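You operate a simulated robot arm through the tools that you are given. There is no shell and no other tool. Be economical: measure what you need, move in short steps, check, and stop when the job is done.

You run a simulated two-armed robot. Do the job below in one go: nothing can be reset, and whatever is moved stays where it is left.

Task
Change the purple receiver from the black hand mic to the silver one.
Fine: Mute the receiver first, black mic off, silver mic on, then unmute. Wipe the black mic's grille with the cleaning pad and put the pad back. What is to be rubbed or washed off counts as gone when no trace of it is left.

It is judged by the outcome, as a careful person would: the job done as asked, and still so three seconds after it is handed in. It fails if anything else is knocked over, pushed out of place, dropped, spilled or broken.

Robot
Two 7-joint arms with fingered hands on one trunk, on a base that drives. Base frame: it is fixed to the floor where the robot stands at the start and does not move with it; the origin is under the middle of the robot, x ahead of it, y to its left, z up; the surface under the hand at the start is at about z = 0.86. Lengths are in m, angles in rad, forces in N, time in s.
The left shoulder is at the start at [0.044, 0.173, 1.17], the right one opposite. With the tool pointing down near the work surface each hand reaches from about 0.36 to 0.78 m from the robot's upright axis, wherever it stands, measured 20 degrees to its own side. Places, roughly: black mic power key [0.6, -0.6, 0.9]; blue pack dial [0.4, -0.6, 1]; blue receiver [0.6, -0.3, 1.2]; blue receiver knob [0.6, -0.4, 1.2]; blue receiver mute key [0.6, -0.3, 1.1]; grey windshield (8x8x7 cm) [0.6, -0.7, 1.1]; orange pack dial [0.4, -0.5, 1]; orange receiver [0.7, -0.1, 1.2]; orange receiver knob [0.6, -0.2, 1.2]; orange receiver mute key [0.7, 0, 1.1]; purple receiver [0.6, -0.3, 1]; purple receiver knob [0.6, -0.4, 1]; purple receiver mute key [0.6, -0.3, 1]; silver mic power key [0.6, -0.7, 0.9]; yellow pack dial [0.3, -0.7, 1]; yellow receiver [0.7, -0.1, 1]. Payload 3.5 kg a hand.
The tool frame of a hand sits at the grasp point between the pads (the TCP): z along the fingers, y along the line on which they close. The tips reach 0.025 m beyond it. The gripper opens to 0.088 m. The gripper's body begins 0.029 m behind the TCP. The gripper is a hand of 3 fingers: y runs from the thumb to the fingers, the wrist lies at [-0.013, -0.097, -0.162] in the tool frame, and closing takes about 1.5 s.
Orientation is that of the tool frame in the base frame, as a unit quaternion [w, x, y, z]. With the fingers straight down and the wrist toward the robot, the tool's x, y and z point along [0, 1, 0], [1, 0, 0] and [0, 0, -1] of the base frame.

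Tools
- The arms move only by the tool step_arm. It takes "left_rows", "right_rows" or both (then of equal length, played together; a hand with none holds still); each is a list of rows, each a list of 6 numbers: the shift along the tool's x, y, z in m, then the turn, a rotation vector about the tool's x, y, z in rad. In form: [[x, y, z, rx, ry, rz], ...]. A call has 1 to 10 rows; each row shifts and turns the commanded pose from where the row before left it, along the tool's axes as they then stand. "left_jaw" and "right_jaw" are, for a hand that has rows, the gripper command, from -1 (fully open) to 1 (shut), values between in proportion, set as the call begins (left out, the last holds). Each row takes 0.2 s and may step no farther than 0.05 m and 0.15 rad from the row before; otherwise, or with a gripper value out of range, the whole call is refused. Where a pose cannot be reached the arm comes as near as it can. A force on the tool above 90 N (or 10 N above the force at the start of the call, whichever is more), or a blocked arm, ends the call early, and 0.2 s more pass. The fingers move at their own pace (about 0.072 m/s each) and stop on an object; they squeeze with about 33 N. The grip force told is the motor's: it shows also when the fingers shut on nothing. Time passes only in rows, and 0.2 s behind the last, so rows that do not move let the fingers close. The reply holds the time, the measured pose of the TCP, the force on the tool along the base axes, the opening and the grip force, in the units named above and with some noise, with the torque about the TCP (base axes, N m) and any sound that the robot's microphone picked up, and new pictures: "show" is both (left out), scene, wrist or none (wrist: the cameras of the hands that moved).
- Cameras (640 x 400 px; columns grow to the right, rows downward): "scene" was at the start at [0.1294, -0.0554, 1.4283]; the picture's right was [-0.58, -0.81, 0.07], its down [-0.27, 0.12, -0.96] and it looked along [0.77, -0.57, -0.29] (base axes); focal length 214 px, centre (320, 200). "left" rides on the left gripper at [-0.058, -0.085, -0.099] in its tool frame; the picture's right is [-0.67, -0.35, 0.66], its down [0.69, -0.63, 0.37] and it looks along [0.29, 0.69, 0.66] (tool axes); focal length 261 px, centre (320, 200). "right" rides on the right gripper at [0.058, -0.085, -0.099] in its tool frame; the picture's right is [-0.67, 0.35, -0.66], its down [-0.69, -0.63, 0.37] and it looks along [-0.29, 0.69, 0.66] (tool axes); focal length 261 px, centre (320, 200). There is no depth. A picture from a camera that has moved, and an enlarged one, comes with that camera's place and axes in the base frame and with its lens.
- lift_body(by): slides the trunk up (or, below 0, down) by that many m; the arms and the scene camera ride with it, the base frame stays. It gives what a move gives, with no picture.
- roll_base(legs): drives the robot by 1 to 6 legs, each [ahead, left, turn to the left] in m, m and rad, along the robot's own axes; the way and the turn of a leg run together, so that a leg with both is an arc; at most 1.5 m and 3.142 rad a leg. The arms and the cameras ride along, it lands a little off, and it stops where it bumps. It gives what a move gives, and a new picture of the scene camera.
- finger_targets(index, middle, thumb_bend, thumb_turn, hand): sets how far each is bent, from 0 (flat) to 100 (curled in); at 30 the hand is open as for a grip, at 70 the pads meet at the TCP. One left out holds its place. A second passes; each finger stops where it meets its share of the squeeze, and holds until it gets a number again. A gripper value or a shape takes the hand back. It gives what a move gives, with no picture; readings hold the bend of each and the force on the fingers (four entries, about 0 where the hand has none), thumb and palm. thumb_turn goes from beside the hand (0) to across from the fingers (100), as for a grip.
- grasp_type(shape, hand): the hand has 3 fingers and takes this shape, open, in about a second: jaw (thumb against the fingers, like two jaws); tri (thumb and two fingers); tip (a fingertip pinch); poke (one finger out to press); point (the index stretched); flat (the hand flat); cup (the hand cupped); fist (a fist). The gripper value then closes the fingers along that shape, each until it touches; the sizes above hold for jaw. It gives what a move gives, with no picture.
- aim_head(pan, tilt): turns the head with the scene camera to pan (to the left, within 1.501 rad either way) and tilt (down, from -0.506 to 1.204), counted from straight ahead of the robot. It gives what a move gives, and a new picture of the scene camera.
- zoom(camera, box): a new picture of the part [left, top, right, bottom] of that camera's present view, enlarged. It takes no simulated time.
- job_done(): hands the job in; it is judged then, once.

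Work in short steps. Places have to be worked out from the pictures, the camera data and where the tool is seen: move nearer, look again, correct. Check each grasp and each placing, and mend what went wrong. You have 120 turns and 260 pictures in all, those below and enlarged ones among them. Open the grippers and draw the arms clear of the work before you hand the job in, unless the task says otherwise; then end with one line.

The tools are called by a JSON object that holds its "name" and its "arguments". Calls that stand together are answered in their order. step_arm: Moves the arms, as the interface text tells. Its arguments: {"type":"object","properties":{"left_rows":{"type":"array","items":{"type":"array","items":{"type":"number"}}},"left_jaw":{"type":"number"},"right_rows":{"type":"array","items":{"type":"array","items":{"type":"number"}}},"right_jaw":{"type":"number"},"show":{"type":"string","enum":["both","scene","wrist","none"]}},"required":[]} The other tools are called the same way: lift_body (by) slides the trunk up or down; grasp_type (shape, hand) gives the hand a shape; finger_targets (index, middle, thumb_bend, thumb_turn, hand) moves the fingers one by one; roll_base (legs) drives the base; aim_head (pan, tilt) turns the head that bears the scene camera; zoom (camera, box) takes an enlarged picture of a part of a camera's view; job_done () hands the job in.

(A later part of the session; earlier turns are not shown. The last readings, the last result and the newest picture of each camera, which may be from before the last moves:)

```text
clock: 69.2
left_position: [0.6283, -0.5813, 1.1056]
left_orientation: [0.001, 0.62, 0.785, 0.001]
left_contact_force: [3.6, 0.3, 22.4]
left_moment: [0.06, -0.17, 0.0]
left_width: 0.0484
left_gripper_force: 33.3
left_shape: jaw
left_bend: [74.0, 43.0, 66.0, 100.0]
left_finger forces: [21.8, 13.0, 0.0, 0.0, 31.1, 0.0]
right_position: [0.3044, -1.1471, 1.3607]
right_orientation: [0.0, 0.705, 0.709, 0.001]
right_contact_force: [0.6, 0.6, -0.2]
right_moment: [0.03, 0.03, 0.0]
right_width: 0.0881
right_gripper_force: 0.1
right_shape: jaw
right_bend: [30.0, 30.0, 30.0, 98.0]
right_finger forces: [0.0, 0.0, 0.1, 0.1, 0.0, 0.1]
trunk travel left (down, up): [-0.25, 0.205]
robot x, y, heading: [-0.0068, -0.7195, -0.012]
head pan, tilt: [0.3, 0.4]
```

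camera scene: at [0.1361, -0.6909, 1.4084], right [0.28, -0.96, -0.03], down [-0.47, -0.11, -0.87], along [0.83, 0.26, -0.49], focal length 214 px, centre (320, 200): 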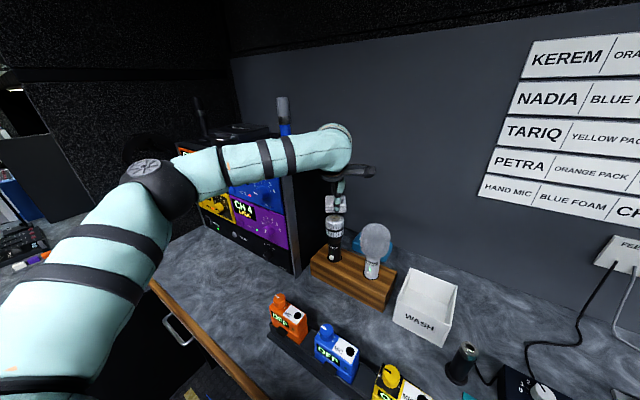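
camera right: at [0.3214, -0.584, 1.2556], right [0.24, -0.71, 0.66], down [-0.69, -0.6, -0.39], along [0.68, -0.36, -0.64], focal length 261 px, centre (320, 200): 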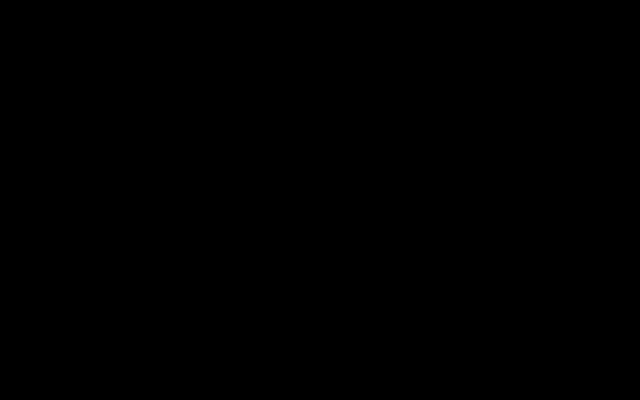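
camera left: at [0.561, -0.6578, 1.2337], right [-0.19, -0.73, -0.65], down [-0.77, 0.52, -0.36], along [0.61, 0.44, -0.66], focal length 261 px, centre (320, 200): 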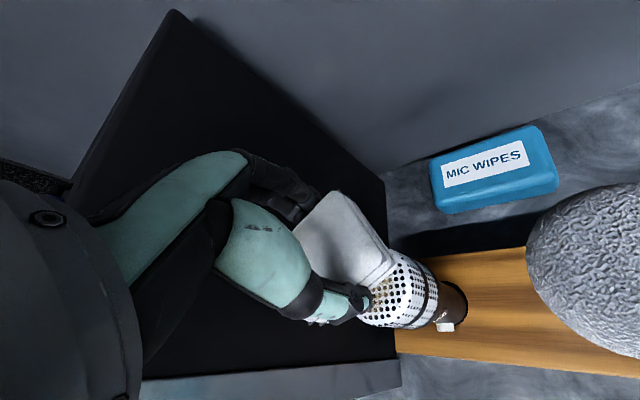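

Contact at 22 N; easing slightly and rubbing in small strokes.

{"name": "step_arm", "arguments": {"left_rows": [[0, 0, -0.0022, 0, 0, 0], [0.012, 0, 0, 0, 0, 0], [-0.012, 0, 0, 0, 0, 0], [-0.012, 0, 0, 0, 0, 0], [0.012, 0.008, 0, 0, 0, 0], [0.012, 0, 0, 0, 0, 0], [-0.012, -0.008, 0, 0, 0, 0], [-0.012, -0.008, 0, 0, 0, 0], [0.012, 0, 0, 0, 0, 0], [0, 0.008, 0, 0, 0, 0]], "show": "none"}}

{"name": "zoom", "arguments": {"camera": "scene", "box": [300, 160, 420, 290]}}

```text
clock: 71.4
left_position: [0.628, -0.5807, 1.1045]
left_orientation: [0.0, 0.619, 0.785, 0.0]
left_contact_force: [0.9, -1.3, 18.7]
left_moment: [0.05, -0.13, -0.02]
left_width: 0.0485
left_gripper_force: 33.1
left_shape: jaw
left_bend: [74.0, 41.0, 67.0, 100.0]
left_finger forces: [21.0, 12.5, 0.1, 0.1, 31.8, 0.1]
right_position: [0.3048, -1.1481, 1.3591]
right_orientation: [0.001, 0.706, 0.708, 0.001]
right_contact_force: [0.5, 0.0, -0.1]
right_moment: [0.02, -0.04, -0.01]
right_width: 0.088
right_gripper_force: 0.0
right_shape: jaw
right_bend: [30.0, 30.0, 30.0, 98.0]
right_finger forces: [0.0, 0.0, 0.1, 0.1, 0.0, 0.0]
trunk travel left (down, up): [-0.25, 0.205]
robot x, y, heading: [-0.0066, -0.7145, -0.008]
head pan, tilt: [0.3, 0.4]
```

```text
3.08 times, centred on (360, 225) of scene
camera zoom: at [0.1334, -0.6915, 1.4087], right [0.28, -0.96, -0.03], down [-0.47, -0.11, -0.87], along [0.83, 0.26, -0.48], focal length 660 px, centre (197, 123)
```

zoom: 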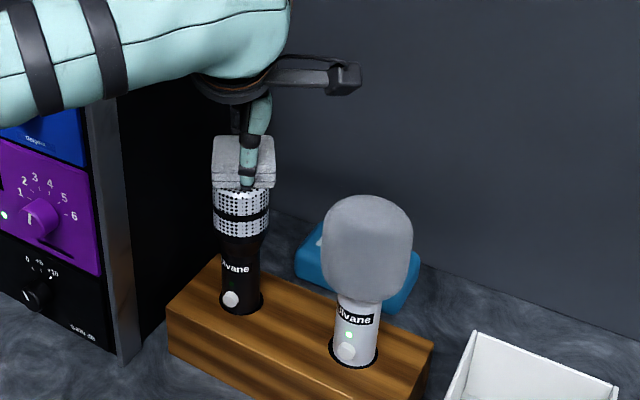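

Rubbed. Lifting to inspect the grille.

{"name": "step_arm", "arguments": {"left_rows": [[0, 0, -0.03, 0, 0, 0], [0, -0.04, -0.02, 0, 0, 0], [0, -0.04, 0, 0, 0, 0]], "show": "wrist"}}

{"name": "zoom", "arguments": {"camera": "scene", "box": [310, 190, 370, 240]}}

{"name": "zoom", "arguments": {"camera": "left", "box": [320, 180, 520, 340]}}

```text
clock: 72.2
left_position: [0.551, -0.5995, 1.1541]
left_orientation: [-0.001, 0.62, 0.784, 0.0]
left_contact_force: [-0.7, -0.3, 0.2]
left_moment: [-0.01, -0.02, -0.01]
left_width: 0.0482
left_gripper_force: 33.4
left_shape: jaw
left_bend: [74.0, 42.0, 67.0, 100.0]
left_finger forces: [20.0, 11.7, 0.1, 0.1, 31.7, 0.0]
right_position: [0.3062, -1.1476, 1.3584]
right_orientation: [0.0, 0.706, 0.708, -0.001]
right_contact_force: [-0.4, 0.8, 0.2]
right_moment: [0.0, -0.03, 0.03]
right_width: 0.0881
right_gripper_force: 0.1
right_shape: jaw
right_bend: [30.0, 30.0, 30.0, 98.0]
right_finger forces: [0.0, 0.1, 0.1, 0.0, 0.1, 0.0]
trunk travel left (down, up): [-0.25, 0.205]
robot x, y, heading: [-0.0088, -0.7184, -0.012]
head pan, tilt: [0.3, 0.4]
camera left: at [0.4812, -0.6769, 1.253], right [-0.19, -0.73, -0.65], down [-0.77, 0.52, -0.36], along [0.61, 0.44, -0.66], focal length 261 px, centre (320, 200)
```

left: 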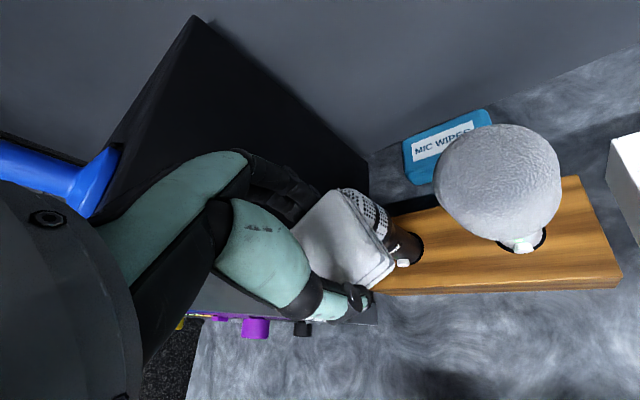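

```text
8.00 times, centred on (340, 215) of scene
camera zoom: at [0.1339, -0.6904, 1.4086], right [0.28, -0.96, -0.03], down [-0.47, -0.11, -0.87], along [0.83, 0.26, -0.48], focal length 1716 px, centre (160, 80)
```

zoom: 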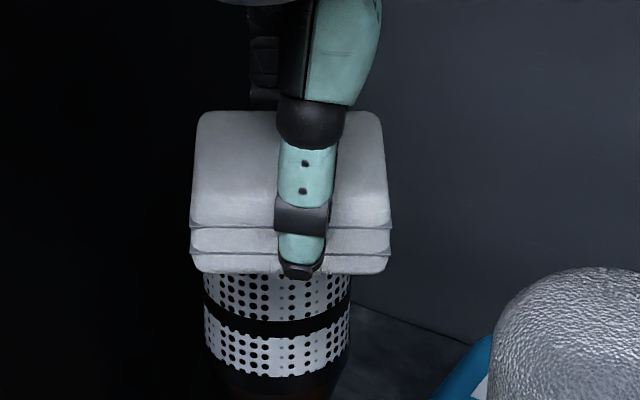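

```text
2.50 times, centred on (420, 260) of left
camera zoom: at [0.4812, -0.6769, 1.253], right [-0.19, -0.73, -0.65], down [-0.77, 0.52, -0.36], along [0.61, 0.44, -0.66], focal length 652 px, centre (70, 50)
```

zoom: 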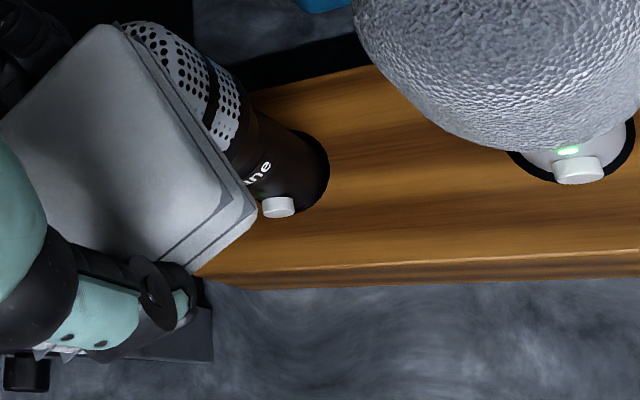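

{"name": "step_arm", "arguments": {"left_rows": [[-0.01, -0.04, 0, 0, 0, 0], [-0.035, -0.033, 0, 0, 0, 0], [-0.035, -0.033, 0, 0, 0, 0], [-0.035, -0.033, 0, 0, 0, 0]], "show": "wrist"}}

{"name": "zoom", "arguments": {"camera": "scene", "box": [310, 190, 370, 240]}}

```text
clock: 73.2
left_position: [0.4426, -0.7459, 1.1537]
left_orientation: [0.0, 0.62, 0.785, 0.001]
left_contact_force: [-0.2, -1.0, -1.2]
left_moment: [0.03, -0.02, 0.01]
left_width: 0.0483
left_gripper_force: 32.8
left_shape: jaw
left_bend: [74.0, 42.0, 67.0, 100.0]
left_finger forces: [20.0, 11.6, 0.0, 0.1, 31.7, 0.0]
right_position: [0.306, -1.1483, 1.3588]
right_orientation: [0.0, 0.706, 0.708, 0.0]
right_contact_force: [-1.3, -0.3, 0.4]
right_moment: [0.01, -0.03, 0.01]
right_width: 0.0879
right_gripper_force: 0.3
right_shape: jaw
right_bend: [30.0, 30.0, 30.0, 98.0]
right_finger forces: [0.0, 0.0, 0.0, 0.0, 0.0, 0.0]
trunk travel left (down, up): [-0.25, 0.205]
robot x, y, heading: [-0.005, -0.7154, -0.01]
head pan, tilt: [0.3, 0.4]
camera left: at [0.3733, -0.8224, 1.2523], right [-0.18, -0.73, -0.66], down [-0.77, 0.52, -0.36], along [0.61, 0.44, -0.66], focal length 261 px, centre (320, 200)
```

left: 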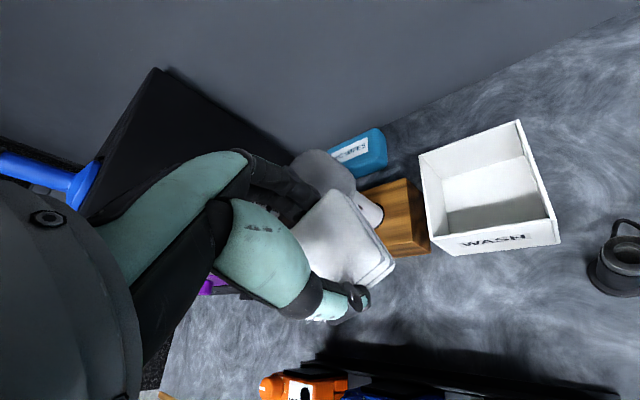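

```text
8.00 times, centred on (340, 215) of scene
camera zoom: at [0.1334, -0.6926, 1.4088], right [0.28, -0.96, -0.03], down [-0.47, -0.11, -0.87], along [0.83, 0.26, -0.48], focal length 1716 px, centre (160, 80)
```

zoom: 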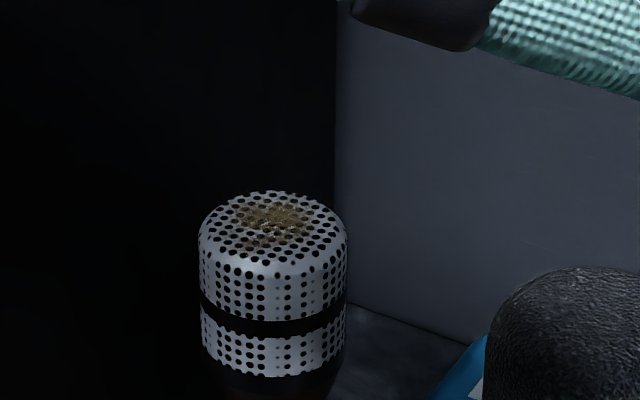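

Dirt remains: the thumb tip is level with the pad's bottom and rode on the grille rim, so the pad didn't press in the middle. I'll go back to the pad's original spot and re-grip it higher so the pad protrudes below the fingers.

{"name": "step_arm", "arguments": {"left_rows": [[0.0476, 0.0064, 0, 0, 0, 0], [0.0476, 0.0064, 0, 0, 0, 0], [0.0476, 0.0064, 0, 0, 0, 0], [0.0476, 0.0064, 0, 0, 0, 0], [0.0476, 0.0064, 0, 0, 0, 0], [0.0476, 0.0064, 0, 0, 0, 0], [0.0476, 0.0064, 0, 0, 0, 0], [0.0476, 0.0064, 0, 0, 0, 0], [0, 0, 0, 0, 0, 0.15], [0, 0, 0, 0, 0, 0.15]], "show": "none"}}

{"name": "step_arm", "arguments": {"left_rows": [[0, 0, 0, 0, 0, 0.15], [0, 0, 0, 0, 0, 0.15], [0, 0, 0, 0, 0, 0]], "show": "wrist"}}

```text
clock: 75.4
left_position: [0.4064, -0.3594, 1.1536]
left_orientation: [0.0, 0.73, 0.683, 0.0]
left_contact_force: [0.5, 0.7, 0.5]
left_moment: [0.02, -0.01, -0.01]
left_width: 0.048
left_gripper_force: 32.7
left_shape: jaw
left_bend: [74.0, 42.0, 67.0, 100.0]
left_finger forces: [19.7, 11.5, 0.0, 0.1, 31.1, 0.0]
right_position: [0.3061, -1.1456, 1.3586]
right_orientation: [0.0, 0.705, 0.709, 0.0]
right_contact_force: [0.6, -0.7, 0.2]
right_moment: [-0.02, 0.04, 0.02]
right_width: 0.0879
right_gripper_force: 0.0
right_shape: jaw
right_bend: [30.0, 30.0, 30.0, 98.0]
right_finger forces: [0.1, 0.0, 0.1, 0.0, 0.1, 0.0]
trunk travel left (down, up): [-0.25, 0.205]
robot x, y, heading: [-0.0051, -0.7155, -0.009]
head pan, tilt: [0.3, 0.4]
```

```text
clock: 76.2
left_position: [0.4059, -0.3615, 1.1537]
left_orientation: [0.0, 0.824, 0.566, -0.002]
left_contact_force: [-0.8, -0.2, -0.1]
left_moment: [-0.01, 0.0, 0.0]
left_width: 0.0484
left_gripper_force: 33.2
left_shape: jaw
left_bend: [74.0, 42.0, 67.0, 100.0]
left_finger forces: [19.7, 11.6, 0.0, 0.1, 31.1, 0.0]
right_position: [0.3068, -1.1457, 1.3598]
right_orientation: [0.0, 0.706, 0.708, -0.001]
right_contact_force: [-0.5, 0.3, -0.1]
right_moment: [0.01, 0.0, 0.01]
right_width: 0.0879
right_gripper_force: 0.0
right_shape: jaw
right_bend: [30.0, 30.0, 30.0, 98.0]
right_finger forces: [0.0, 0.1, 0.1, 0.0, 0.0, 0.0]
trunk travel left (down, up): [-0.25, 0.205]
robot x, y, heading: [-0.0032, -0.7144, -0.011]
head pan, tilt: [0.3, 0.4]
camera left: at [0.3056, -0.3855, 1.2534], right [-0.57, -0.5, -0.65], down [-0.34, 0.87, -0.37], along [0.75, 0.02, -0.66], focal length 261 px, centre (320, 200)
```

left: 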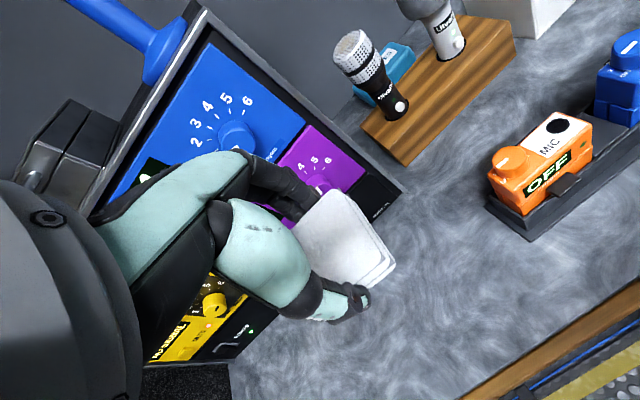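

Above the original spot; lowering.

{"name": "step_arm", "arguments": {"left_rows": [[-0.003, -0.0013, 0.045, 0, 0, 0], [0, 0, 0.05, 0, 0, 0], [0, 0, 0.05, 0, 0, 0], [0, 0, 0.05, 0, 0, 0], [0, 0, 0.04, 0, 0, 0], [0, 0, 0.015, 0, 0, 0], [0, 0, 0.007, 0, 0, 0]], "show": "none"}}

```text
clock: 77.8
left_position: [0.402, -0.3649, 0.8976]
left_orientation: [-0.001, 0.823, 0.567, -0.001]
left_contact_force: [0.8, -0.4, -0.4]
left_moment: [-0.01, 0.0, -0.01]
left_width: 0.0481
left_gripper_force: 32.5
left_shape: jaw
left_bend: [74.0, 42.0, 67.0, 100.0]
left_finger forces: [19.6, 11.4, 0.0, 0.1, 30.9, 0.0]
right_position: [0.307, -1.1472, 1.3591]
right_orientation: [0.0, 0.706, 0.708, -0.001]
right_contact_force: [-0.8, 0.0, 1.0]
right_moment: [0.01, 0.0, 0.02]
right_width: 0.0878
right_gripper_force: 0.0
right_shape: jaw
right_bend: [30.0, 30.0, 30.0, 98.0]
right_finger forces: [0.0, 0.1, 0.0, 0.1, 0.1, 0.0]
trunk travel left (down, up): [-0.25, 0.205]
robot x, y, heading: [-0.0051, -0.7167, -0.007]
head pan, tilt: [0.3, 0.4]
```

{"name": "step_arm", "arguments": {"left_rows": [[0.001, 0.001, 0.002, 0, 0, 0], [0, 0, 0.002, 0, 0, 0]], "show": "none"}}

```text
clock: 78.4
left_position: [0.4036, -0.3624, 0.8936]
left_orientation: [-0.001, 0.824, 0.567, -0.001]
left_contact_force: [0.8, 0.1, -0.4]
left_moment: [0.02, -0.03, 0.0]
left_width: 0.0481
left_gripper_force: 33.8
left_shape: jaw
left_bend: [74.0, 42.0, 67.0, 100.0]
left_finger forces: [19.6, 11.3, 0.0, 0.1, 30.9, 0.0]
right_position: [0.3071, -1.1473, 1.3587]
right_orientation: [0.0, 0.706, 0.709, -0.001]
right_contact_force: [0.1, 0.0, 1.0]
right_moment: [-0.01, 0.0, 0.01]
right_width: 0.0879
right_gripper_force: 0.0
right_shape: jaw
right_bend: [30.0, 30.0, 30.0, 98.0]
right_finger forces: [0.0, 0.0, 0.0, 0.1, 0.1, 0.0]
trunk travel left (down, up): [-0.25, 0.205]
robot x, y, heading: [-0.0069, -0.7134, -0.013]
head pan, tilt: [0.3, 0.4]
```

Opening to release, then looking.

{"name": "step_arm", "arguments": {"left_rows": [[0, 0, 0.001, 0, 0, 0], [0, 0, 0, 0, 0, 0], [0, 0, 0, 0, 0, 0], [0, 0, 0, 0, 0, 0], [0, 0, 0, 0, 0, 0], [0, 0, -0.007, 0, 0, 0]], "left_jaw": -1, "show": "wrist"}}

{"name": "zoom", "arguments": {"camera": "left", "box": [240, 140, 440, 370]}}

```text
clock: 79.8
left_position: [0.4049, -0.3633, 0.8996]
left_orientation: [-0.002, 0.824, 0.567, 0.0]
left_contact_force: [-0.2, -0.5, 0.2]
left_moment: [0.01, -0.02, -0.01]
left_width: 0.0879
left_gripper_force: 0.1
left_shape: jaw
left_bend: [30.0, 30.0, 30.0, 98.0]
left_finger forces: [0.0, 0.0, 0.0, 0.1, 0.0, 0.0]
right_position: [0.3081, -1.1473, 1.3579]
right_orientation: [0.001, 0.706, 0.708, 0.0]
right_contact_force: [-0.4, 0.1, -0.2]
right_moment: [0.0, 0.05, 0.0]
right_width: 0.088
right_gripper_force: 0.1
right_shape: jaw
right_bend: [30.0, 30.0, 30.0, 98.0]
right_finger forces: [0.1, 0.1, 0.0, 0.0, 0.0, 0.1]
trunk travel left (down, up): [-0.25, 0.205]
robot x, y, heading: [-0.0024, -0.7157, -0.007]
head pan, tilt: [0.3, 0.4]
camera left: at [0.3044, -0.3871, 0.9995], right [-0.57, -0.5, -0.66], down [-0.34, 0.87, -0.36], along [0.75, 0.02, -0.66], focal length 261 px, centre (320, 200)
```

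left: 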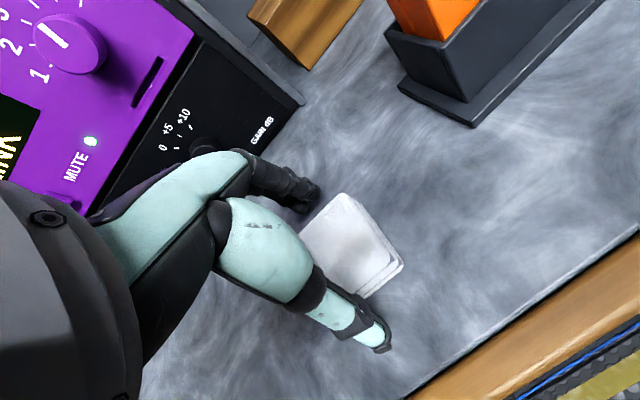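

```text
1.74 times, centred on (340, 255) of left
camera zoom: at [0.3044, -0.3871, 0.9995], right [-0.57, -0.5, -0.66], down [-0.34, 0.87, -0.36], along [0.75, 0.02, -0.66], focal length 453 px, centre (285, 104)
```

zoom: 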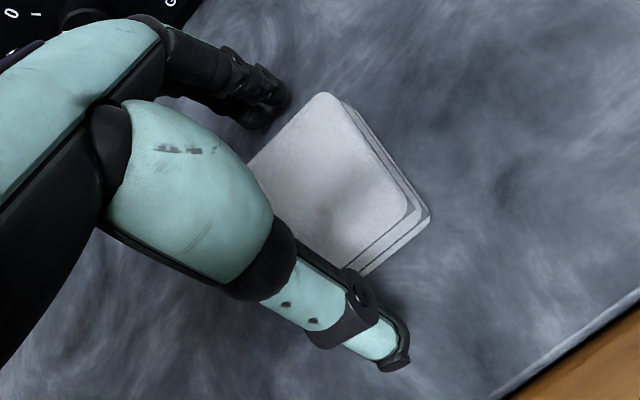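

Pad released in place. Re-gripping about 9 mm higher.

{"name": "step_arm", "arguments": {"left_rows": [[-0.003, -0.003, -0.003, 0, 0, 0], [0, 0, 0, 0, 0, 0], [0, 0, 0, 0, 0, 0], [0, 0, 0, 0, 0, 0], [0, 0, 0, 0, 0, 0], [0, 0, 0, 0, 0, 0], [0, 0, 0, 0, 0, 0], [0, 0, 0, 0, 0, 0]], "left_jaw": 1, "show": "none"}}

{"name": "step_arm", "arguments": {"left_rows": [[0, 0, -0.02, 0, 0, 0], [0, 0, -0.05, 0, 0, 0], [0, 0, -0.05, 0, 0, 0], [0, 0, -0.05, 0, 0, 0], [0, 0, -0.05, 0, 0, 0], [0, 0, -0.04, 0, 0, 0]]}}

{"name": "zoom", "arguments": {"camera": "left", "box": [240, 140, 440, 370]}}

```text
clock: 81.6
left_position: [0.4014, -0.365, 0.9028]
left_orientation: [0.0, 0.823, 0.567, -0.002]
left_contact_force: [-0.4, -0.2, 0.1]
left_moment: [0.03, 0.01, -0.02]
left_width: 0.0495
left_gripper_force: 33.5
left_shape: jaw
left_bend: [74.0, 43.0, 66.0, 100.0]
left_finger forces: [19.5, 10.5, 0.1, 0.1, 30.0, 0.1]
right_position: [0.3066, -1.1459, 1.3593]
right_orientation: [0.001, 0.706, 0.708, -0.001]
right_contact_force: [0.5, 0.5, -0.5]
right_moment: [-0.01, 0.01, 0.0]
right_width: 0.0879
right_gripper_force: 0.0
right_shape: jaw
right_bend: [30.0, 30.0, 30.0, 98.0]
right_finger forces: [0.0, 0.1, 0.1, 0.1, 0.0, 0.0]
trunk travel left (down, up): [-0.25, 0.205]
robot x, y, heading: [-0.0081, -0.711, -0.009]
head pan, tilt: [0.3, 0.4]
```

```text
clock: 83.0
left_position: [0.3994, -0.3659, 1.1654]
left_orientation: [-0.001, 0.824, 0.566, 0.0]
left_contact_force: [0.0, 0.5, -0.1]
left_moment: [0.01, -0.02, 0.02]
left_width: 0.0493
left_gripper_force: 33.3
left_shape: jaw
left_bend: [74.0, 43.0, 66.0, 100.0]
left_finger forces: [19.6, 10.4, 0.0, 0.1, 30.1, 0.0]
right_position: [0.307, -1.1454, 1.3594]
right_orientation: [0.001, 0.707, 0.708, 0.0]
right_contact_force: [-0.6, 0.5, 0.6]
right_moment: [-0.01, 0.03, -0.04]
right_width: 0.088
right_gripper_force: 0.1
right_shape: jaw
right_bend: [30.0, 30.0, 30.0, 98.0]
right_finger forces: [0.0, 0.0, 0.0, 0.0, 0.1, 0.1]
trunk travel left (down, up): [-0.25, 0.205]
robot x, y, heading: [-0.0034, -0.7157, -0.011]
head pan, tilt: [0.3, 0.4]
camera scene: at [0.1347, -0.6905, 1.4086], right [0.28, -0.96, -0.03], down [-0.47, -0.11, -0.87], along [0.83, 0.26, -0.48], focal length 214 px, centre (320, 200)
camera left: at [0.3001, -0.3903, 1.265], right [-0.57, -0.5, -0.65], down [-0.34, 0.87, -0.37], along [0.75, 0.02, -0.66], focal length 261 px, centre (320, 200)
```

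scene: 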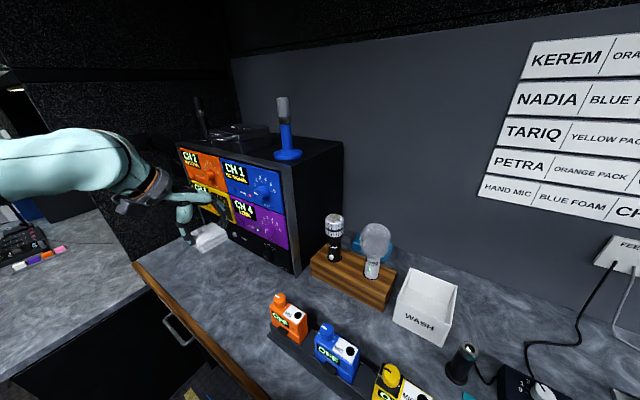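
left: 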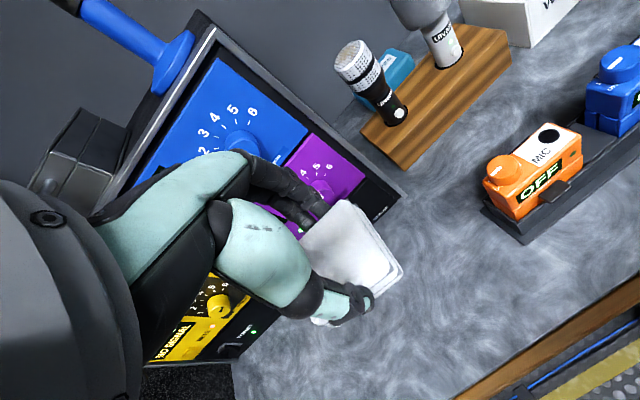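

```text
1.74 times, centred on (340, 255) of left
camera zoom: at [0.3001, -0.3903, 1.265], right [-0.57, -0.5, -0.65], down [-0.34, 0.87, -0.37], along [0.75, 0.02, -0.66], focal length 453 px, centre (285, 104)
```

zoom: 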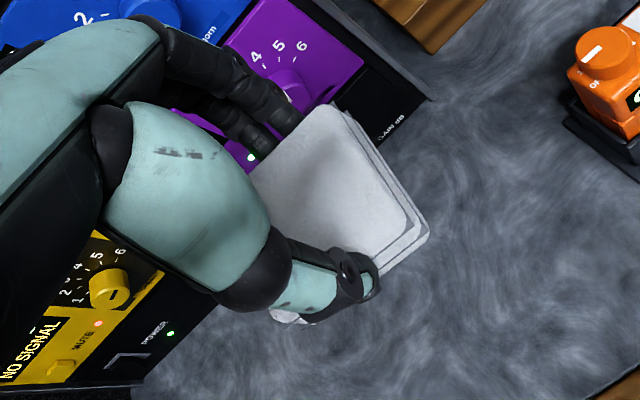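

Re-gripped higher. Going back to the mic by the same safe route.

{"name": "step_arm", "arguments": {"left_rows": [[0, 0, 0, 0, 0, -0.15], [0, 0, 0, 0, 0, -0.15], [0, 0, 0, 0, 0, -0.15], [0, 0, 0, 0, 0, -0.15], [-0.041, -0.0098, 0, 0, 0, 0], [-0.041, -0.0098, 0, 0, 0, 0], [-0.041, -0.0098, 0, 0, 0, 0], [-0.041, -0.0098, 0, 0, 0, 0], [-0.041, -0.0098, 0, 0, 0, 0]], "show": "none"}}

```text
clock: 85.0
left_position: [0.4011, -0.5729, 1.1614]
left_orientation: [-0.002, 0.619, 0.786, -0.001]
left_contact_force: [0.0, -1.1, -0.7]
left_moment: [0.02, 0.02, 0.0]
left_width: 0.0492
left_gripper_force: 32.1
left_shape: jaw
left_bend: [74.0, 43.0, 66.0, 100.0]
left_finger forces: [19.6, 10.5, 0.0, 0.0, 30.0, 0.0]
right_position: [0.3093, -1.1471, 1.3565]
right_orientation: [0.0, 0.706, 0.708, -0.001]
right_contact_force: [0.4, -0.7, -0.8]
right_moment: [0.0, -0.02, 0.0]
right_width: 0.0879
right_gripper_force: 0.1
right_shape: jaw
right_bend: [30.0, 30.0, 30.0, 98.0]
right_finger forces: [0.0, 0.0, 0.1, 0.0, 0.0, 0.1]
trunk travel left (down, up): [-0.25, 0.205]
robot x, y, heading: [-0.0059, -0.7154, -0.009]
head pan, tilt: [0.3, 0.4]
```

{"name": "step_arm", "arguments": {"left_rows": [[-0.0112, 0.0444, 0, 0, 0, 0], [-0.0112, 0.0444, 0, 0, 0, 0], [-0.0112, 0.0444, 0, 0, 0, 0], [-0.0112, 0.0444, 0, 0, 0, 0], [-0.0112, 0.0444, 0, 0, 0, 0], [0, 0, 0.02, 0, 0, 0], [0, 0, 0.01, 0, 0, 0]], "show": "wrist"}}

{"name": "zoom", "arguments": {"camera": "scene", "box": [300, 170, 380, 240]}}

```text
clock: 86.6
left_position: [0.5369, -0.4932, 1.1513]
left_orientation: [0.0, 0.62, 0.784, 0.001]
left_contact_force: [-3.8, -16.8, 6.8]
left_moment: [0.41, -0.4, -0.66]
left_width: 0.0488
left_gripper_force: 32.9
left_shape: jaw
left_bend: [74.0, 44.0, 65.0, 100.0]
left_finger forces: [20.8, 30.6, 0.0, 0.0, 33.7, 0.0]
left hand out of reach, approached as far as the arm can: row 1, 2, 3, 4, 5
right_position: [0.304, -1.1524, 1.358]
right_orientation: [-0.001, 0.706, 0.709, 0.002]
right_contact_force: [0.7, -0.9, 0.4]
right_moment: [-0.02, -0.01, -0.01]
right_width: 0.0877
right_gripper_force: 0.0
right_shape: jaw
right_bend: [30.0, 30.0, 30.0, 98.0]
right_finger forces: [0.1, 0.0, 0.0, 0.1, 0.0, 0.0]
trunk travel left (down, up): [-0.25, 0.205]
robot x, y, heading: [-0.0107, -0.7152, -0.013]
head pan, tilt: [0.3, 0.4]
camera left: at [0.4679, -0.5697, 1.2499], right [-0.18, -0.73, -0.66], down [-0.77, 0.52, -0.37], along [0.61, 0.44, -0.66], focal length 261 px, centre (320, 200)
```

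left: 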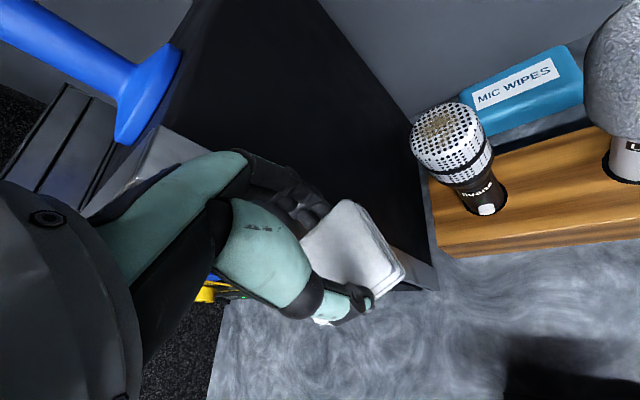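

```text
5.71 times, centred on (340, 205) of scene
camera zoom: at [0.1325, -0.6958, 1.409], right [0.28, -0.96, -0.04], down [-0.47, -0.11, -0.88], along [0.83, 0.27, -0.48], focal length 1226 px, centre (206, 171)
```

zoom: 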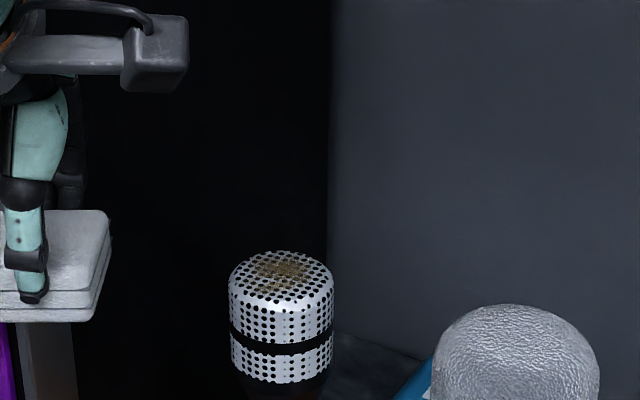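

The arm drifted off its path against a joint limit and lightly touched the receiver corner. Backing away, and I'll repeat the route that worked: un-yaw, advance, then yaw.

{"name": "step_arm", "arguments": {"left_rows": [[-0.01, -0.03, 0, 0, 0, 0], [-0.015, -0.042, 0, 0, 0, 0], [-0.01, -0.042, 0, 0, 0, 0], [-0.03, -0.01, 0, 0, 0, 0], [0, 0, 0, 0, 0, 0.15], [0, 0, 0, 0, 0, 0.15], [0, 0, 0, 0, 0, 0.15], [0, 0, 0, 0, 0, 0.15]]}}

```text
clock: 88.4
left_position: [0.437, -0.5618, 1.1523]
left_orientation: [0.001, 0.824, 0.566, -0.001]
left_contact_force: [0.1, 0.4, 0.0]
left_moment: [-0.01, -0.01, -0.01]
left_width: 0.049
left_gripper_force: 32.9
left_shape: jaw
left_bend: [74.0, 43.0, 65.0, 100.0]
left_finger forces: [21.5, 11.5, 0.1, 0.1, 33.0, 0.0]
left hand out of reach, approached as far as the arm can: row 4
right_position: [0.3074, -1.1479, 1.3589]
right_orientation: [0.0, 0.706, 0.708, 0.0]
right_contact_force: [0.2, 0.1, -0.6]
right_moment: [0.03, -0.02, 0.02]
right_width: 0.088
right_gripper_force: 0.0
right_shape: jaw
right_bend: [30.0, 30.0, 30.0, 98.0]
right_finger forces: [0.1, 0.1, 0.0, 0.0, 0.0, 0.1]
trunk travel left (down, up): [-0.25, 0.205]
robot x, y, heading: [-0.0002, -0.7138, -0.008]
head pan, tilt: [0.3, 0.4]
camera scene: at [0.1346, -0.6903, 1.4086], right [0.28, -0.96, -0.03], down [-0.47, -0.11, -0.87], along [0.83, 0.26, -0.48], focal length 214 px, centre (320, 200)
camera left: at [0.3371, -0.5863, 1.2517], right [-0.57, -0.5, -0.65], down [-0.34, 0.87, -0.37], along [0.75, 0.02, -0.66], focal length 261 px, centre (320, 200)
```

scene: 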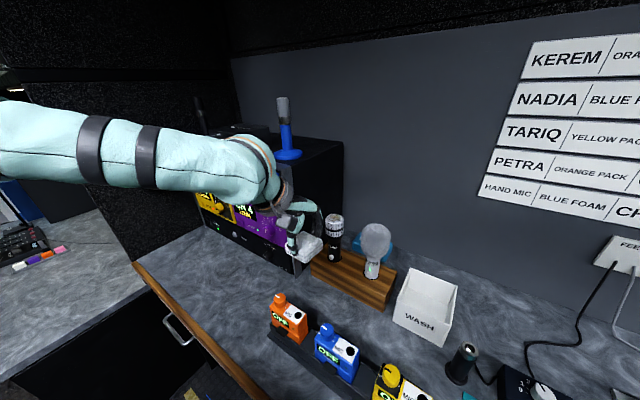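
left: 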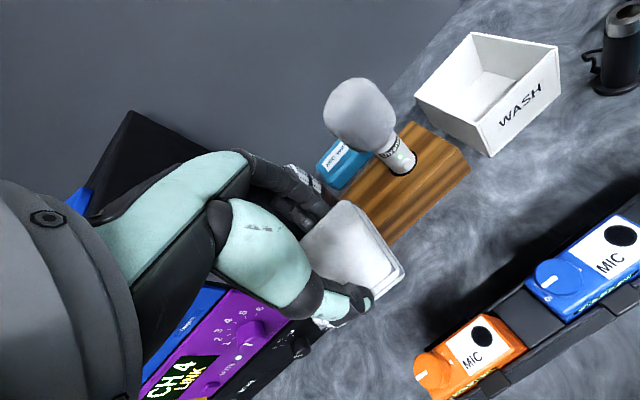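

{"name": "step_arm", "arguments": {"left_rows": [[-0.04, 0.001, 0, 0, 0, 0], [-0.04, 0.001, 0, 0, 0, 0], [-0.04, 0.001, 0, 0, 0, 0], [-0.04, 0.001, 0, 0, 0, 0], [-0.04, 0.001, 0, 0, 0, 0]], "show": "scene"}}

```text
clock: 89.6
left_position: [0.374, -0.6349, 1.145]
left_orientation: [0.0, 0.823, 0.568, -0.002]
left_contact_force: [-0.2, -1.1, -0.7]
left_moment: [0.01, 0.0, 0.02]
left_width: 0.0489
left_gripper_force: 33.0
left_shape: jaw
left_bend: [74.0, 44.0, 65.0, 100.0]
left_finger forces: [21.4, 11.5, 0.0, 0.0, 33.0, 0.0]
left hand out of reach, approached as far as the arm can: row 2, 3, 4, 5
right_position: [0.3078, -1.1476, 1.3571]
right_orientation: [0.001, 0.706, 0.708, 0.0]
right_contact_force: [-0.7, 0.9, -0.1]
right_moment: [0.03, 0.03, -0.02]
right_width: 0.0879
right_gripper_force: 0.1
right_shape: jaw
right_bend: [30.0, 30.0, 30.0, 98.0]
right_finger forces: [0.0, 0.0, 0.0, 0.0, 0.0, 0.0]
trunk travel left (down, up): [-0.25, 0.205]
robot x, y, heading: [-0.0071, -0.7134, -0.01]
head pan, tilt: [0.3, 0.4]
camera scene: at [0.135, -0.6903, 1.4085], right [0.28, -0.96, -0.03], down [-0.47, -0.11, -0.87], along [0.83, 0.26, -0.49], focal length 214 px, centre (320, 200)
```

scene: 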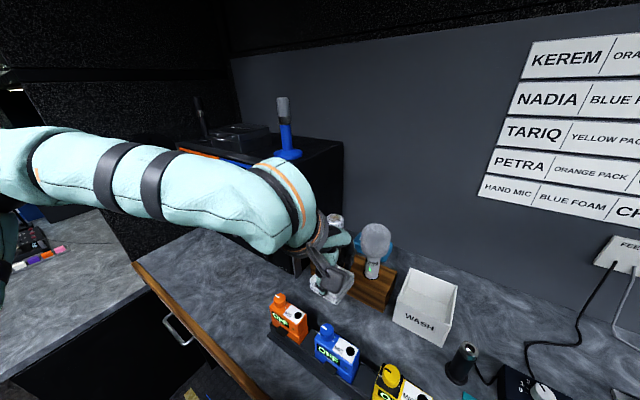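

The elbow is stuck in a folded posture here. I'll move the hand back to its comfortable left-front zone and use the base instead to bring it in line with the mic.

{"name": "step_arm", "arguments": {"left_rows": [[0.04, -0.0098, -0.002, 0, 0, 0], [0.04, -0.0098, -0.002, 0, 0, 0], [0.04, -0.0098, -0.002, 0, 0, 0], [0.04, -0.0098, -0.002, 0, 0, 0], [0.04, -0.0098, -0.002, 0, 0, 0]], "show": "none"}}

{"name": "aim_head", "arguments": {"pan": -0.7, "tilt": 0.5}}

```text
clock: 90.8
left_position: [0.4016, -0.4282, 1.1545]
left_orientation: [0.0, 0.824, 0.566, -0.002]
left_contact_force: [0.1, -0.4, -0.4]
left_moment: [-0.01, 0.0, -0.01]
left_width: 0.0486
left_gripper_force: 33.0
left_shape: jaw
left_bend: [74.0, 44.0, 65.0, 100.0]
left_finger forces: [21.4, 11.3, 0.0, 0.1, 32.8, 0.1]
right_position: [0.3068, -1.1448, 1.3588]
right_orientation: [0.001, 0.706, 0.708, 0.0]
right_contact_force: [-0.3, -0.3, 1.1]
right_moment: [-0.02, -0.02, 0.02]
right_width: 0.088
right_gripper_force: 0.1
right_shape: jaw
right_bend: [30.0, 30.0, 30.0, 98.0]
right_finger forces: [0.0, 0.0, 0.1, 0.0, 0.1, 0.1]
trunk travel left (down, up): [-0.25, 0.205]
robot x, y, heading: [-0.003, -0.7165, -0.012]
head pan, tilt: [0.3, 0.4]
```

```text
clock: 92.0
left_position: [0.4014, -0.4291, 1.1555]
left_orientation: [-0.001, 0.824, 0.567, -0.001]
left_contact_force: [1.1, -0.6, 0.5]
left_moment: [-0.01, -0.03, 0.0]
left_width: 0.0487
left_gripper_force: 33.0
left_shape: jaw
left_bend: [74.0, 44.0, 65.0, 100.0]
left_finger forces: [21.4, 11.4, 0.1, 0.0, 32.8, 0.0]
right_position: [0.3075, -1.1467, 1.3585]
right_orientation: [0.001, 0.706, 0.708, -0.001]
right_contact_force: [-0.4, -0.1, -1.0]
right_moment: [-0.01, 0.0, 0.01]
right_width: 0.0878
right_gripper_force: 0.1
right_shape: jaw
right_bend: [30.0, 30.0, 30.0, 98.0]
right_finger forces: [0.0, 0.0, 0.0, 0.1, 0.0, 0.0]
trunk travel left (down, up): [-0.25, 0.205]
robot x, y, heading: [-0.0064, -0.7124, -0.009]
head pan, tilt: [-0.7, 0.499]
camera scene: at [0.1144, -0.776, 1.4015], right [-0.65, -0.76, 0.07], down [-0.46, 0.31, -0.83], along [0.61, -0.57, -0.55], focal length 214 px, centre (320, 200)
```

scene: 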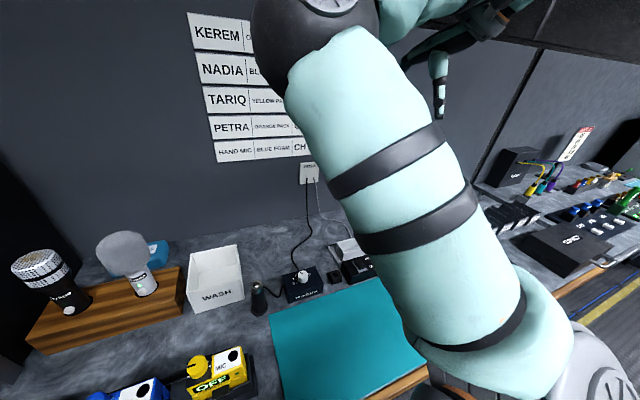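

{"name": "roll_base", "arguments": {"legs": [[0, -0.16, 0]]}}

{"name": "step_arm", "arguments": {"left_rows": [[0.0163, 0.0427, 0, 0, 0, 0], [0.0163, 0.0427, 0, 0, 0, 0], [0, 0, 0, 0, 0, -0.15], [0, 0, 0, 0, 0, -0.15]]}}

{"name": "aim_head", "arguments": {"pan": 0.5, "tilt": 0.4}}

```text
clock: 93.5
left_position: [0.3998, -0.5871, 1.1549]
left_orientation: [0.0, 0.824, 0.567, -0.002]
left_contact_force: [0.1, 0.4, 0.3]
left_moment: [0.0, -0.02, 0.03]
left_width: 0.0485
left_gripper_force: 33.1
left_shape: jaw
left_bend: [74.0, 44.0, 65.0, 100.0]
left_finger forces: [21.5, 11.4, 0.1, 0.0, 32.8, 0.0]
right_position: [0.3051, -1.3023, 1.3598]
right_orientation: [0.001, 0.706, 0.709, 0.0]
right_contact_force: [0.0, 0.1, 0.8]
right_moment: [-0.04, 0.02, 0.0]
right_width: 0.0883
right_gripper_force: 0.1
right_shape: jaw
right_bend: [30.0, 30.0, 30.0, 98.0]
right_finger forces: [0.0, 0.0, 0.1, 0.0, 0.0, 0.1]
trunk travel left (down, up): [-0.25, 0.205]
robot x, y, heading: [-0.0075, -0.8753, -0.01]
head pan, tilt: [-0.7, 0.499]
camera scene: at [0.1127, -0.9328, 1.4017], right [-0.65, -0.76, 0.07], down [-0.46, 0.31, -0.83], along [0.61, -0.57, -0.55], focal length 214 px, centre (320, 200)
```

scene: 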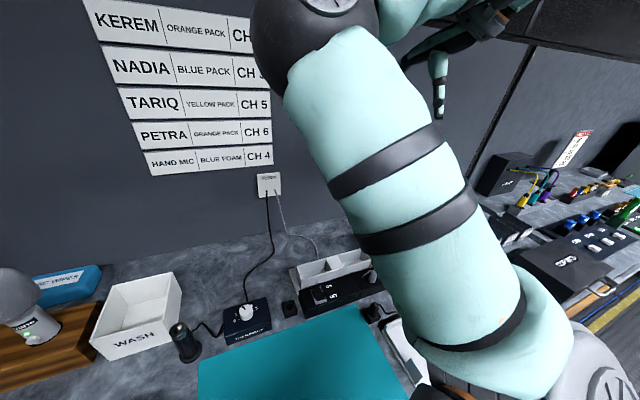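

```text
clock: 94.5
left_position: [0.4906, -0.5902, 1.1541]
left_orientation: [-0.001, 0.73, 0.684, 0.0]
left_contact_force: [0.4, -0.3, -0.8]
left_moment: [0.0, 0.01, -0.04]
left_width: 0.0488
left_gripper_force: 32.8
left_shape: jaw
left_bend: [74.0, 44.0, 65.0, 100.0]
left_finger forces: [21.2, 11.3, 0.0, 0.1, 32.4, 0.1]
right_position: [0.3053, -1.3068, 1.3572]
right_orientation: [0.0, 0.706, 0.708, 0.0]
right_contact_force: [0.3, -0.3, 0.1]
right_moment: [0.03, -0.01, 0.02]
right_width: 0.088
right_gripper_force: 0.0
right_shape: jaw
right_bend: [30.0, 30.0, 30.0, 98.0]
right_finger forces: [0.0, 0.0, 0.1, 0.0, 0.0, 0.1]
trunk travel left (down, up): [-0.25, 0.205]
robot x, y, heading: [-0.0092, -0.8748, -0.002]
head pan, tilt: [-0.7, 0.499]
camera scene: at [0.1122, -0.9366, 1.4016], right [-0.65, -0.76, 0.07], down [-0.46, 0.31, -0.83], along [0.61, -0.57, -0.55], focal length 214 px, centre (320, 200)
camera left: at [0.402, -0.6436, 1.2541], right [-0.39, -0.65, -0.66], down [-0.58, 0.72, -0.37], along [0.71, 0.24, -0.66], focal length 261 px, centre (320, 200)
```

scene: 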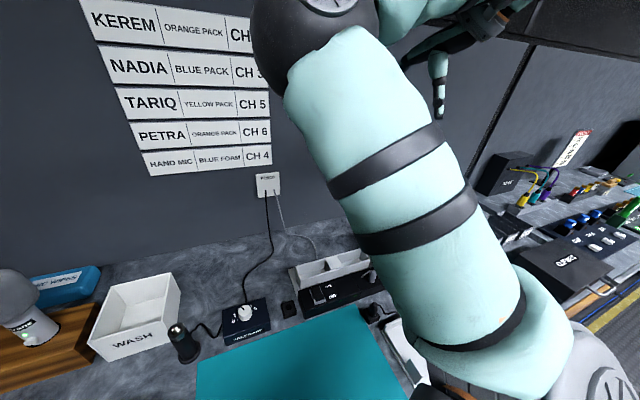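
left: 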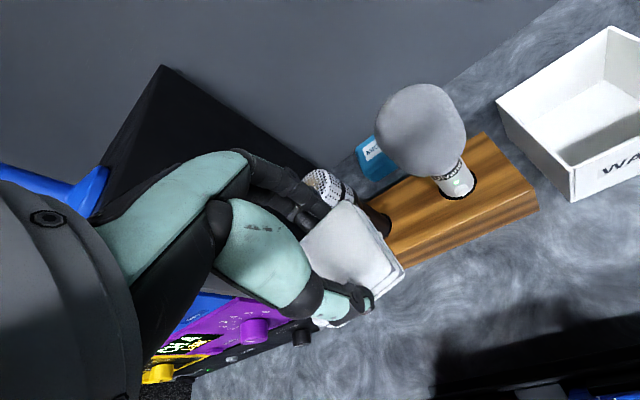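

```text
clock: 95.8
left_position: [0.4901, -0.5889, 1.1541]
left_orientation: [-0.001, 0.73, 0.683, 0.0]
left_contact_force: [-0.3, 0.0, -0.8]
left_moment: [0.0, -0.02, 0.02]
left_width: 0.0484
left_gripper_force: 33.1
left_shape: jaw
left_bend: [74.0, 44.0, 65.0, 100.0]
left_finger forces: [21.2, 11.2, 0.1, 0.0, 32.4, 0.0]
right_position: [0.3069, -1.3053, 1.3581]
right_orientation: [0.001, 0.706, 0.708, 0.0]
right_contact_force: [0.3, 0.3, -0.4]
right_moment: [0.02, 0.0, -0.02]
right_width: 0.0878
right_gripper_force: 0.2
right_shape: jaw
right_bend: [30.0, 30.0, 30.0, 98.0]
right_finger forces: [0.1, 0.0, 0.0, 0.0, 0.0, 0.0]
trunk travel left (down, up): [-0.25, 0.205]
robot x, y, heading: [-0.0055, -0.8764, -0.009]
head pan, tilt: [0.499, 0.4]
camera scene: at [0.1266, -0.8325, 1.4093], right [0.47, -0.88, -0.05], down [-0.44, -0.18, -0.88], along [0.76, 0.43, -0.48], focal length 214 px, centre (320, 200)
```

scene: 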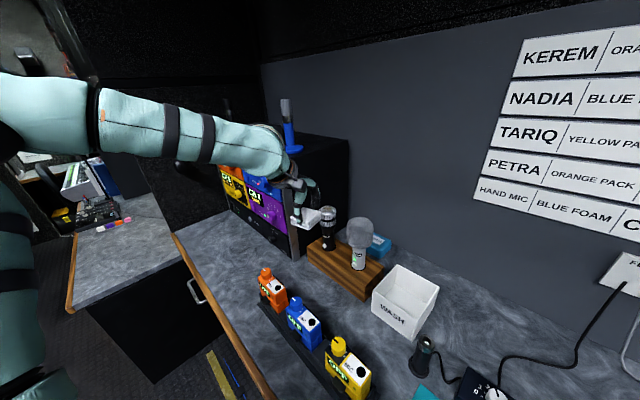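

No reach problem in this posture. Advancing to above the grille.

{"name": "step_arm", "arguments": {"left_rows": [[0.0055, 0.0348, 0, 0, 0, 0], [0.0055, 0.0348, 0, 0, 0, 0], [0.0055, 0.0348, 0, 0, 0, 0], [0.0055, 0.0348, 0, 0, 0, 0]], "show": "wrist"}}

{"name": "zoom", "arguments": {"camera": "scene", "box": [240, 150, 400, 270]}}

```text
clock: 96.8
left_position: [0.6042, -0.5701, 1.1541]
left_orientation: [0.0, 0.729, 0.684, -0.001]
left_contact_force: [-0.3, -0.1, -0.7]
left_moment: [-0.02, -0.02, -0.05]
left_width: 0.0487
left_gripper_force: 32.5
left_shape: jaw
left_bend: [74.0, 44.0, 65.0, 100.0]
left_finger forces: [21.1, 11.3, 0.1, 0.0, 32.4, 0.0]
left hand out of reach, approached as far as the arm can: row 4
right_position: [0.3053, -1.3048, 1.359]
right_orientation: [0.0, 0.706, 0.708, -0.001]
right_contact_force: [-0.1, 1.0, 0.8]
right_moment: [-0.02, 0.03, 0.0]
right_width: 0.088
right_gripper_force: 0.0
right_shape: jaw
right_bend: [30.0, 30.0, 30.0, 98.0]
right_finger forces: [0.0, 0.0, 0.0, 0.0, 0.1, 0.1]
trunk travel left (down, up): [-0.25, 0.205]
robot x, y, heading: [-0.0093, -0.8742, -0.01]
head pan, tilt: [0.499, 0.4]
camera left: at [0.5151, -0.6226, 1.2536], right [-0.39, -0.65, -0.65], down [-0.58, 0.72, -0.37], along [0.71, 0.24, -0.66], focal length 261 px, centre (320, 200)
```

left: 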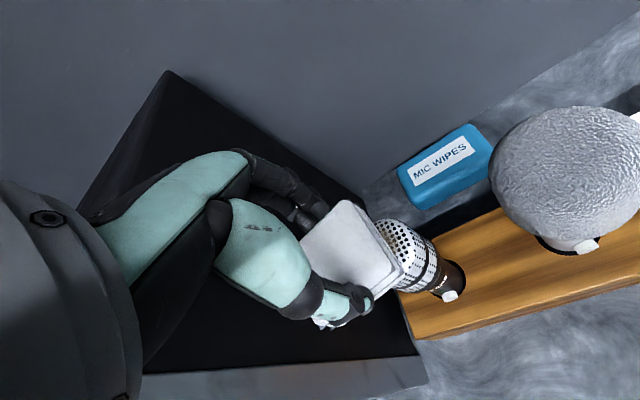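

```text
3.33 times, centred on (320, 210) of scene
camera zoom: at [0.1266, -0.832, 1.4093], right [0.47, -0.88, -0.05], down [-0.44, -0.18, -0.88], along [0.76, 0.43, -0.48], focal length 715 px, centre (320, 167)
```

zoom: 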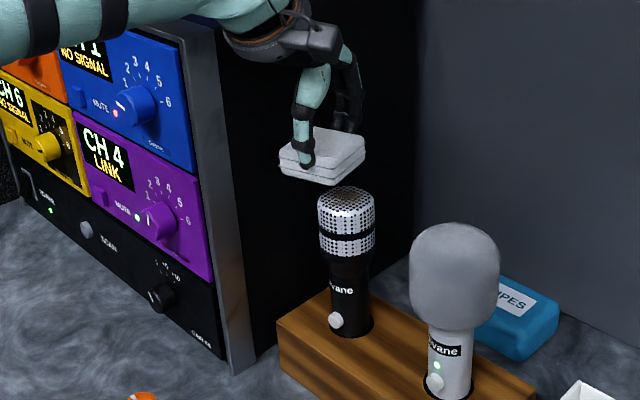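

Nearly there but at full reach; a 2.5 cm base nudge forward brings the pad over the grille.

{"name": "roll_base", "arguments": {"legs": [[0.028, -0.004, 0]]}}

{"name": "zoom", "arguments": {"camera": "scene", "box": [280, 150, 380, 230]}}

{"name": "zoom", "arguments": {"camera": "left", "box": [260, 160, 480, 350]}}

```text
clock: 97.7
left_position: [0.6255, -0.5756, 1.1582]
left_orientation: [0.003, 0.73, 0.683, 0.002]
left_contact_force: [0.3, 0.5, -0.6]
left_moment: [0.02, -0.03, 0.01]
left_width: 0.0487
left_gripper_force: 32.9
left_shape: jaw
left_bend: [74.0, 44.0, 65.0, 100.0]
left_finger forces: [21.1, 11.4, 0.0, 0.0, 32.4, 0.0]
right_position: [0.326, -1.3093, 1.3612]
right_orientation: [0.002, 0.706, 0.708, 0.001]
right_contact_force: [-0.7, 0.3, 1.3]
right_moment: [-0.04, -0.06, -0.01]
right_width: 0.0877
right_gripper_force: 0.1
right_shape: jaw
right_bend: [30.0, 30.0, 30.0, 98.0]
right_finger forces: [0.0, 0.1, 0.1, 0.0, 0.0, 0.0]
trunk travel left (down, up): [-0.25, 0.205]
robot x, y, heading: [0.0204, -0.8839, -0.012]
head pan, tilt: [0.499, 0.4]
camera scene: at [0.147, -0.836, 1.4103], right [0.47, -0.88, -0.05], down [-0.44, -0.18, -0.88], along [0.77, 0.43, -0.47], focal length 214 px, centre (320, 200)
```

scene: 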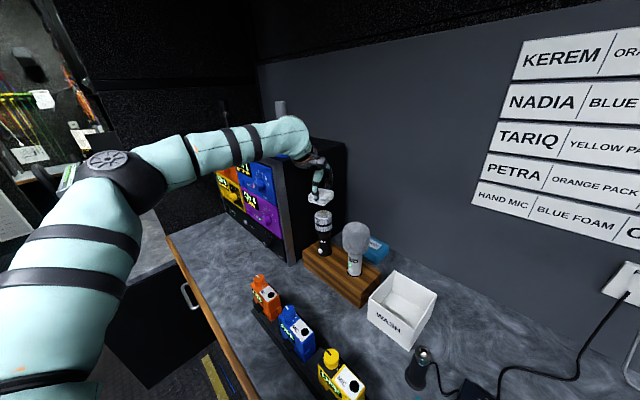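

```text
5.00 times, centred on (330, 190) of scene
camera zoom: at [0.147, -0.836, 1.4103], right [0.47, -0.88, -0.05], down [-0.44, -0.18, -0.88], along [0.77, 0.43, -0.47], focal length 1072 px, centre (270, 250)
```

zoom: 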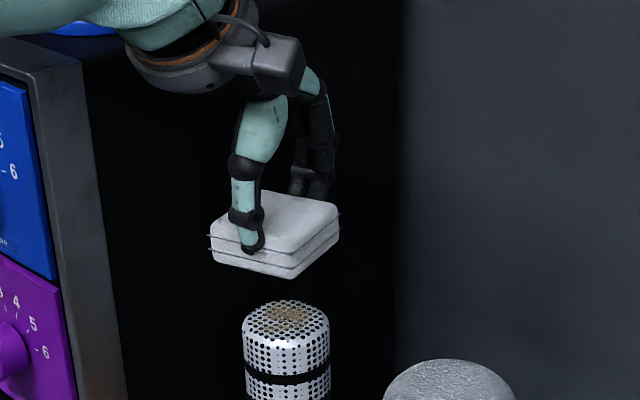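

```text
2.11 times, centred on (370, 255) of left
camera zoom: at [0.5362, -0.6276, 1.2569], right [-0.39, -0.65, -0.66], down [-0.58, 0.72, -0.37], along [0.72, 0.24, -0.66], focal length 549 px, centre (215, 84)
```

zoom: 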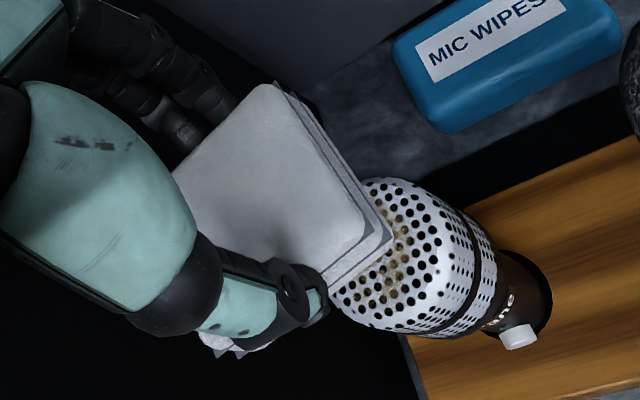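

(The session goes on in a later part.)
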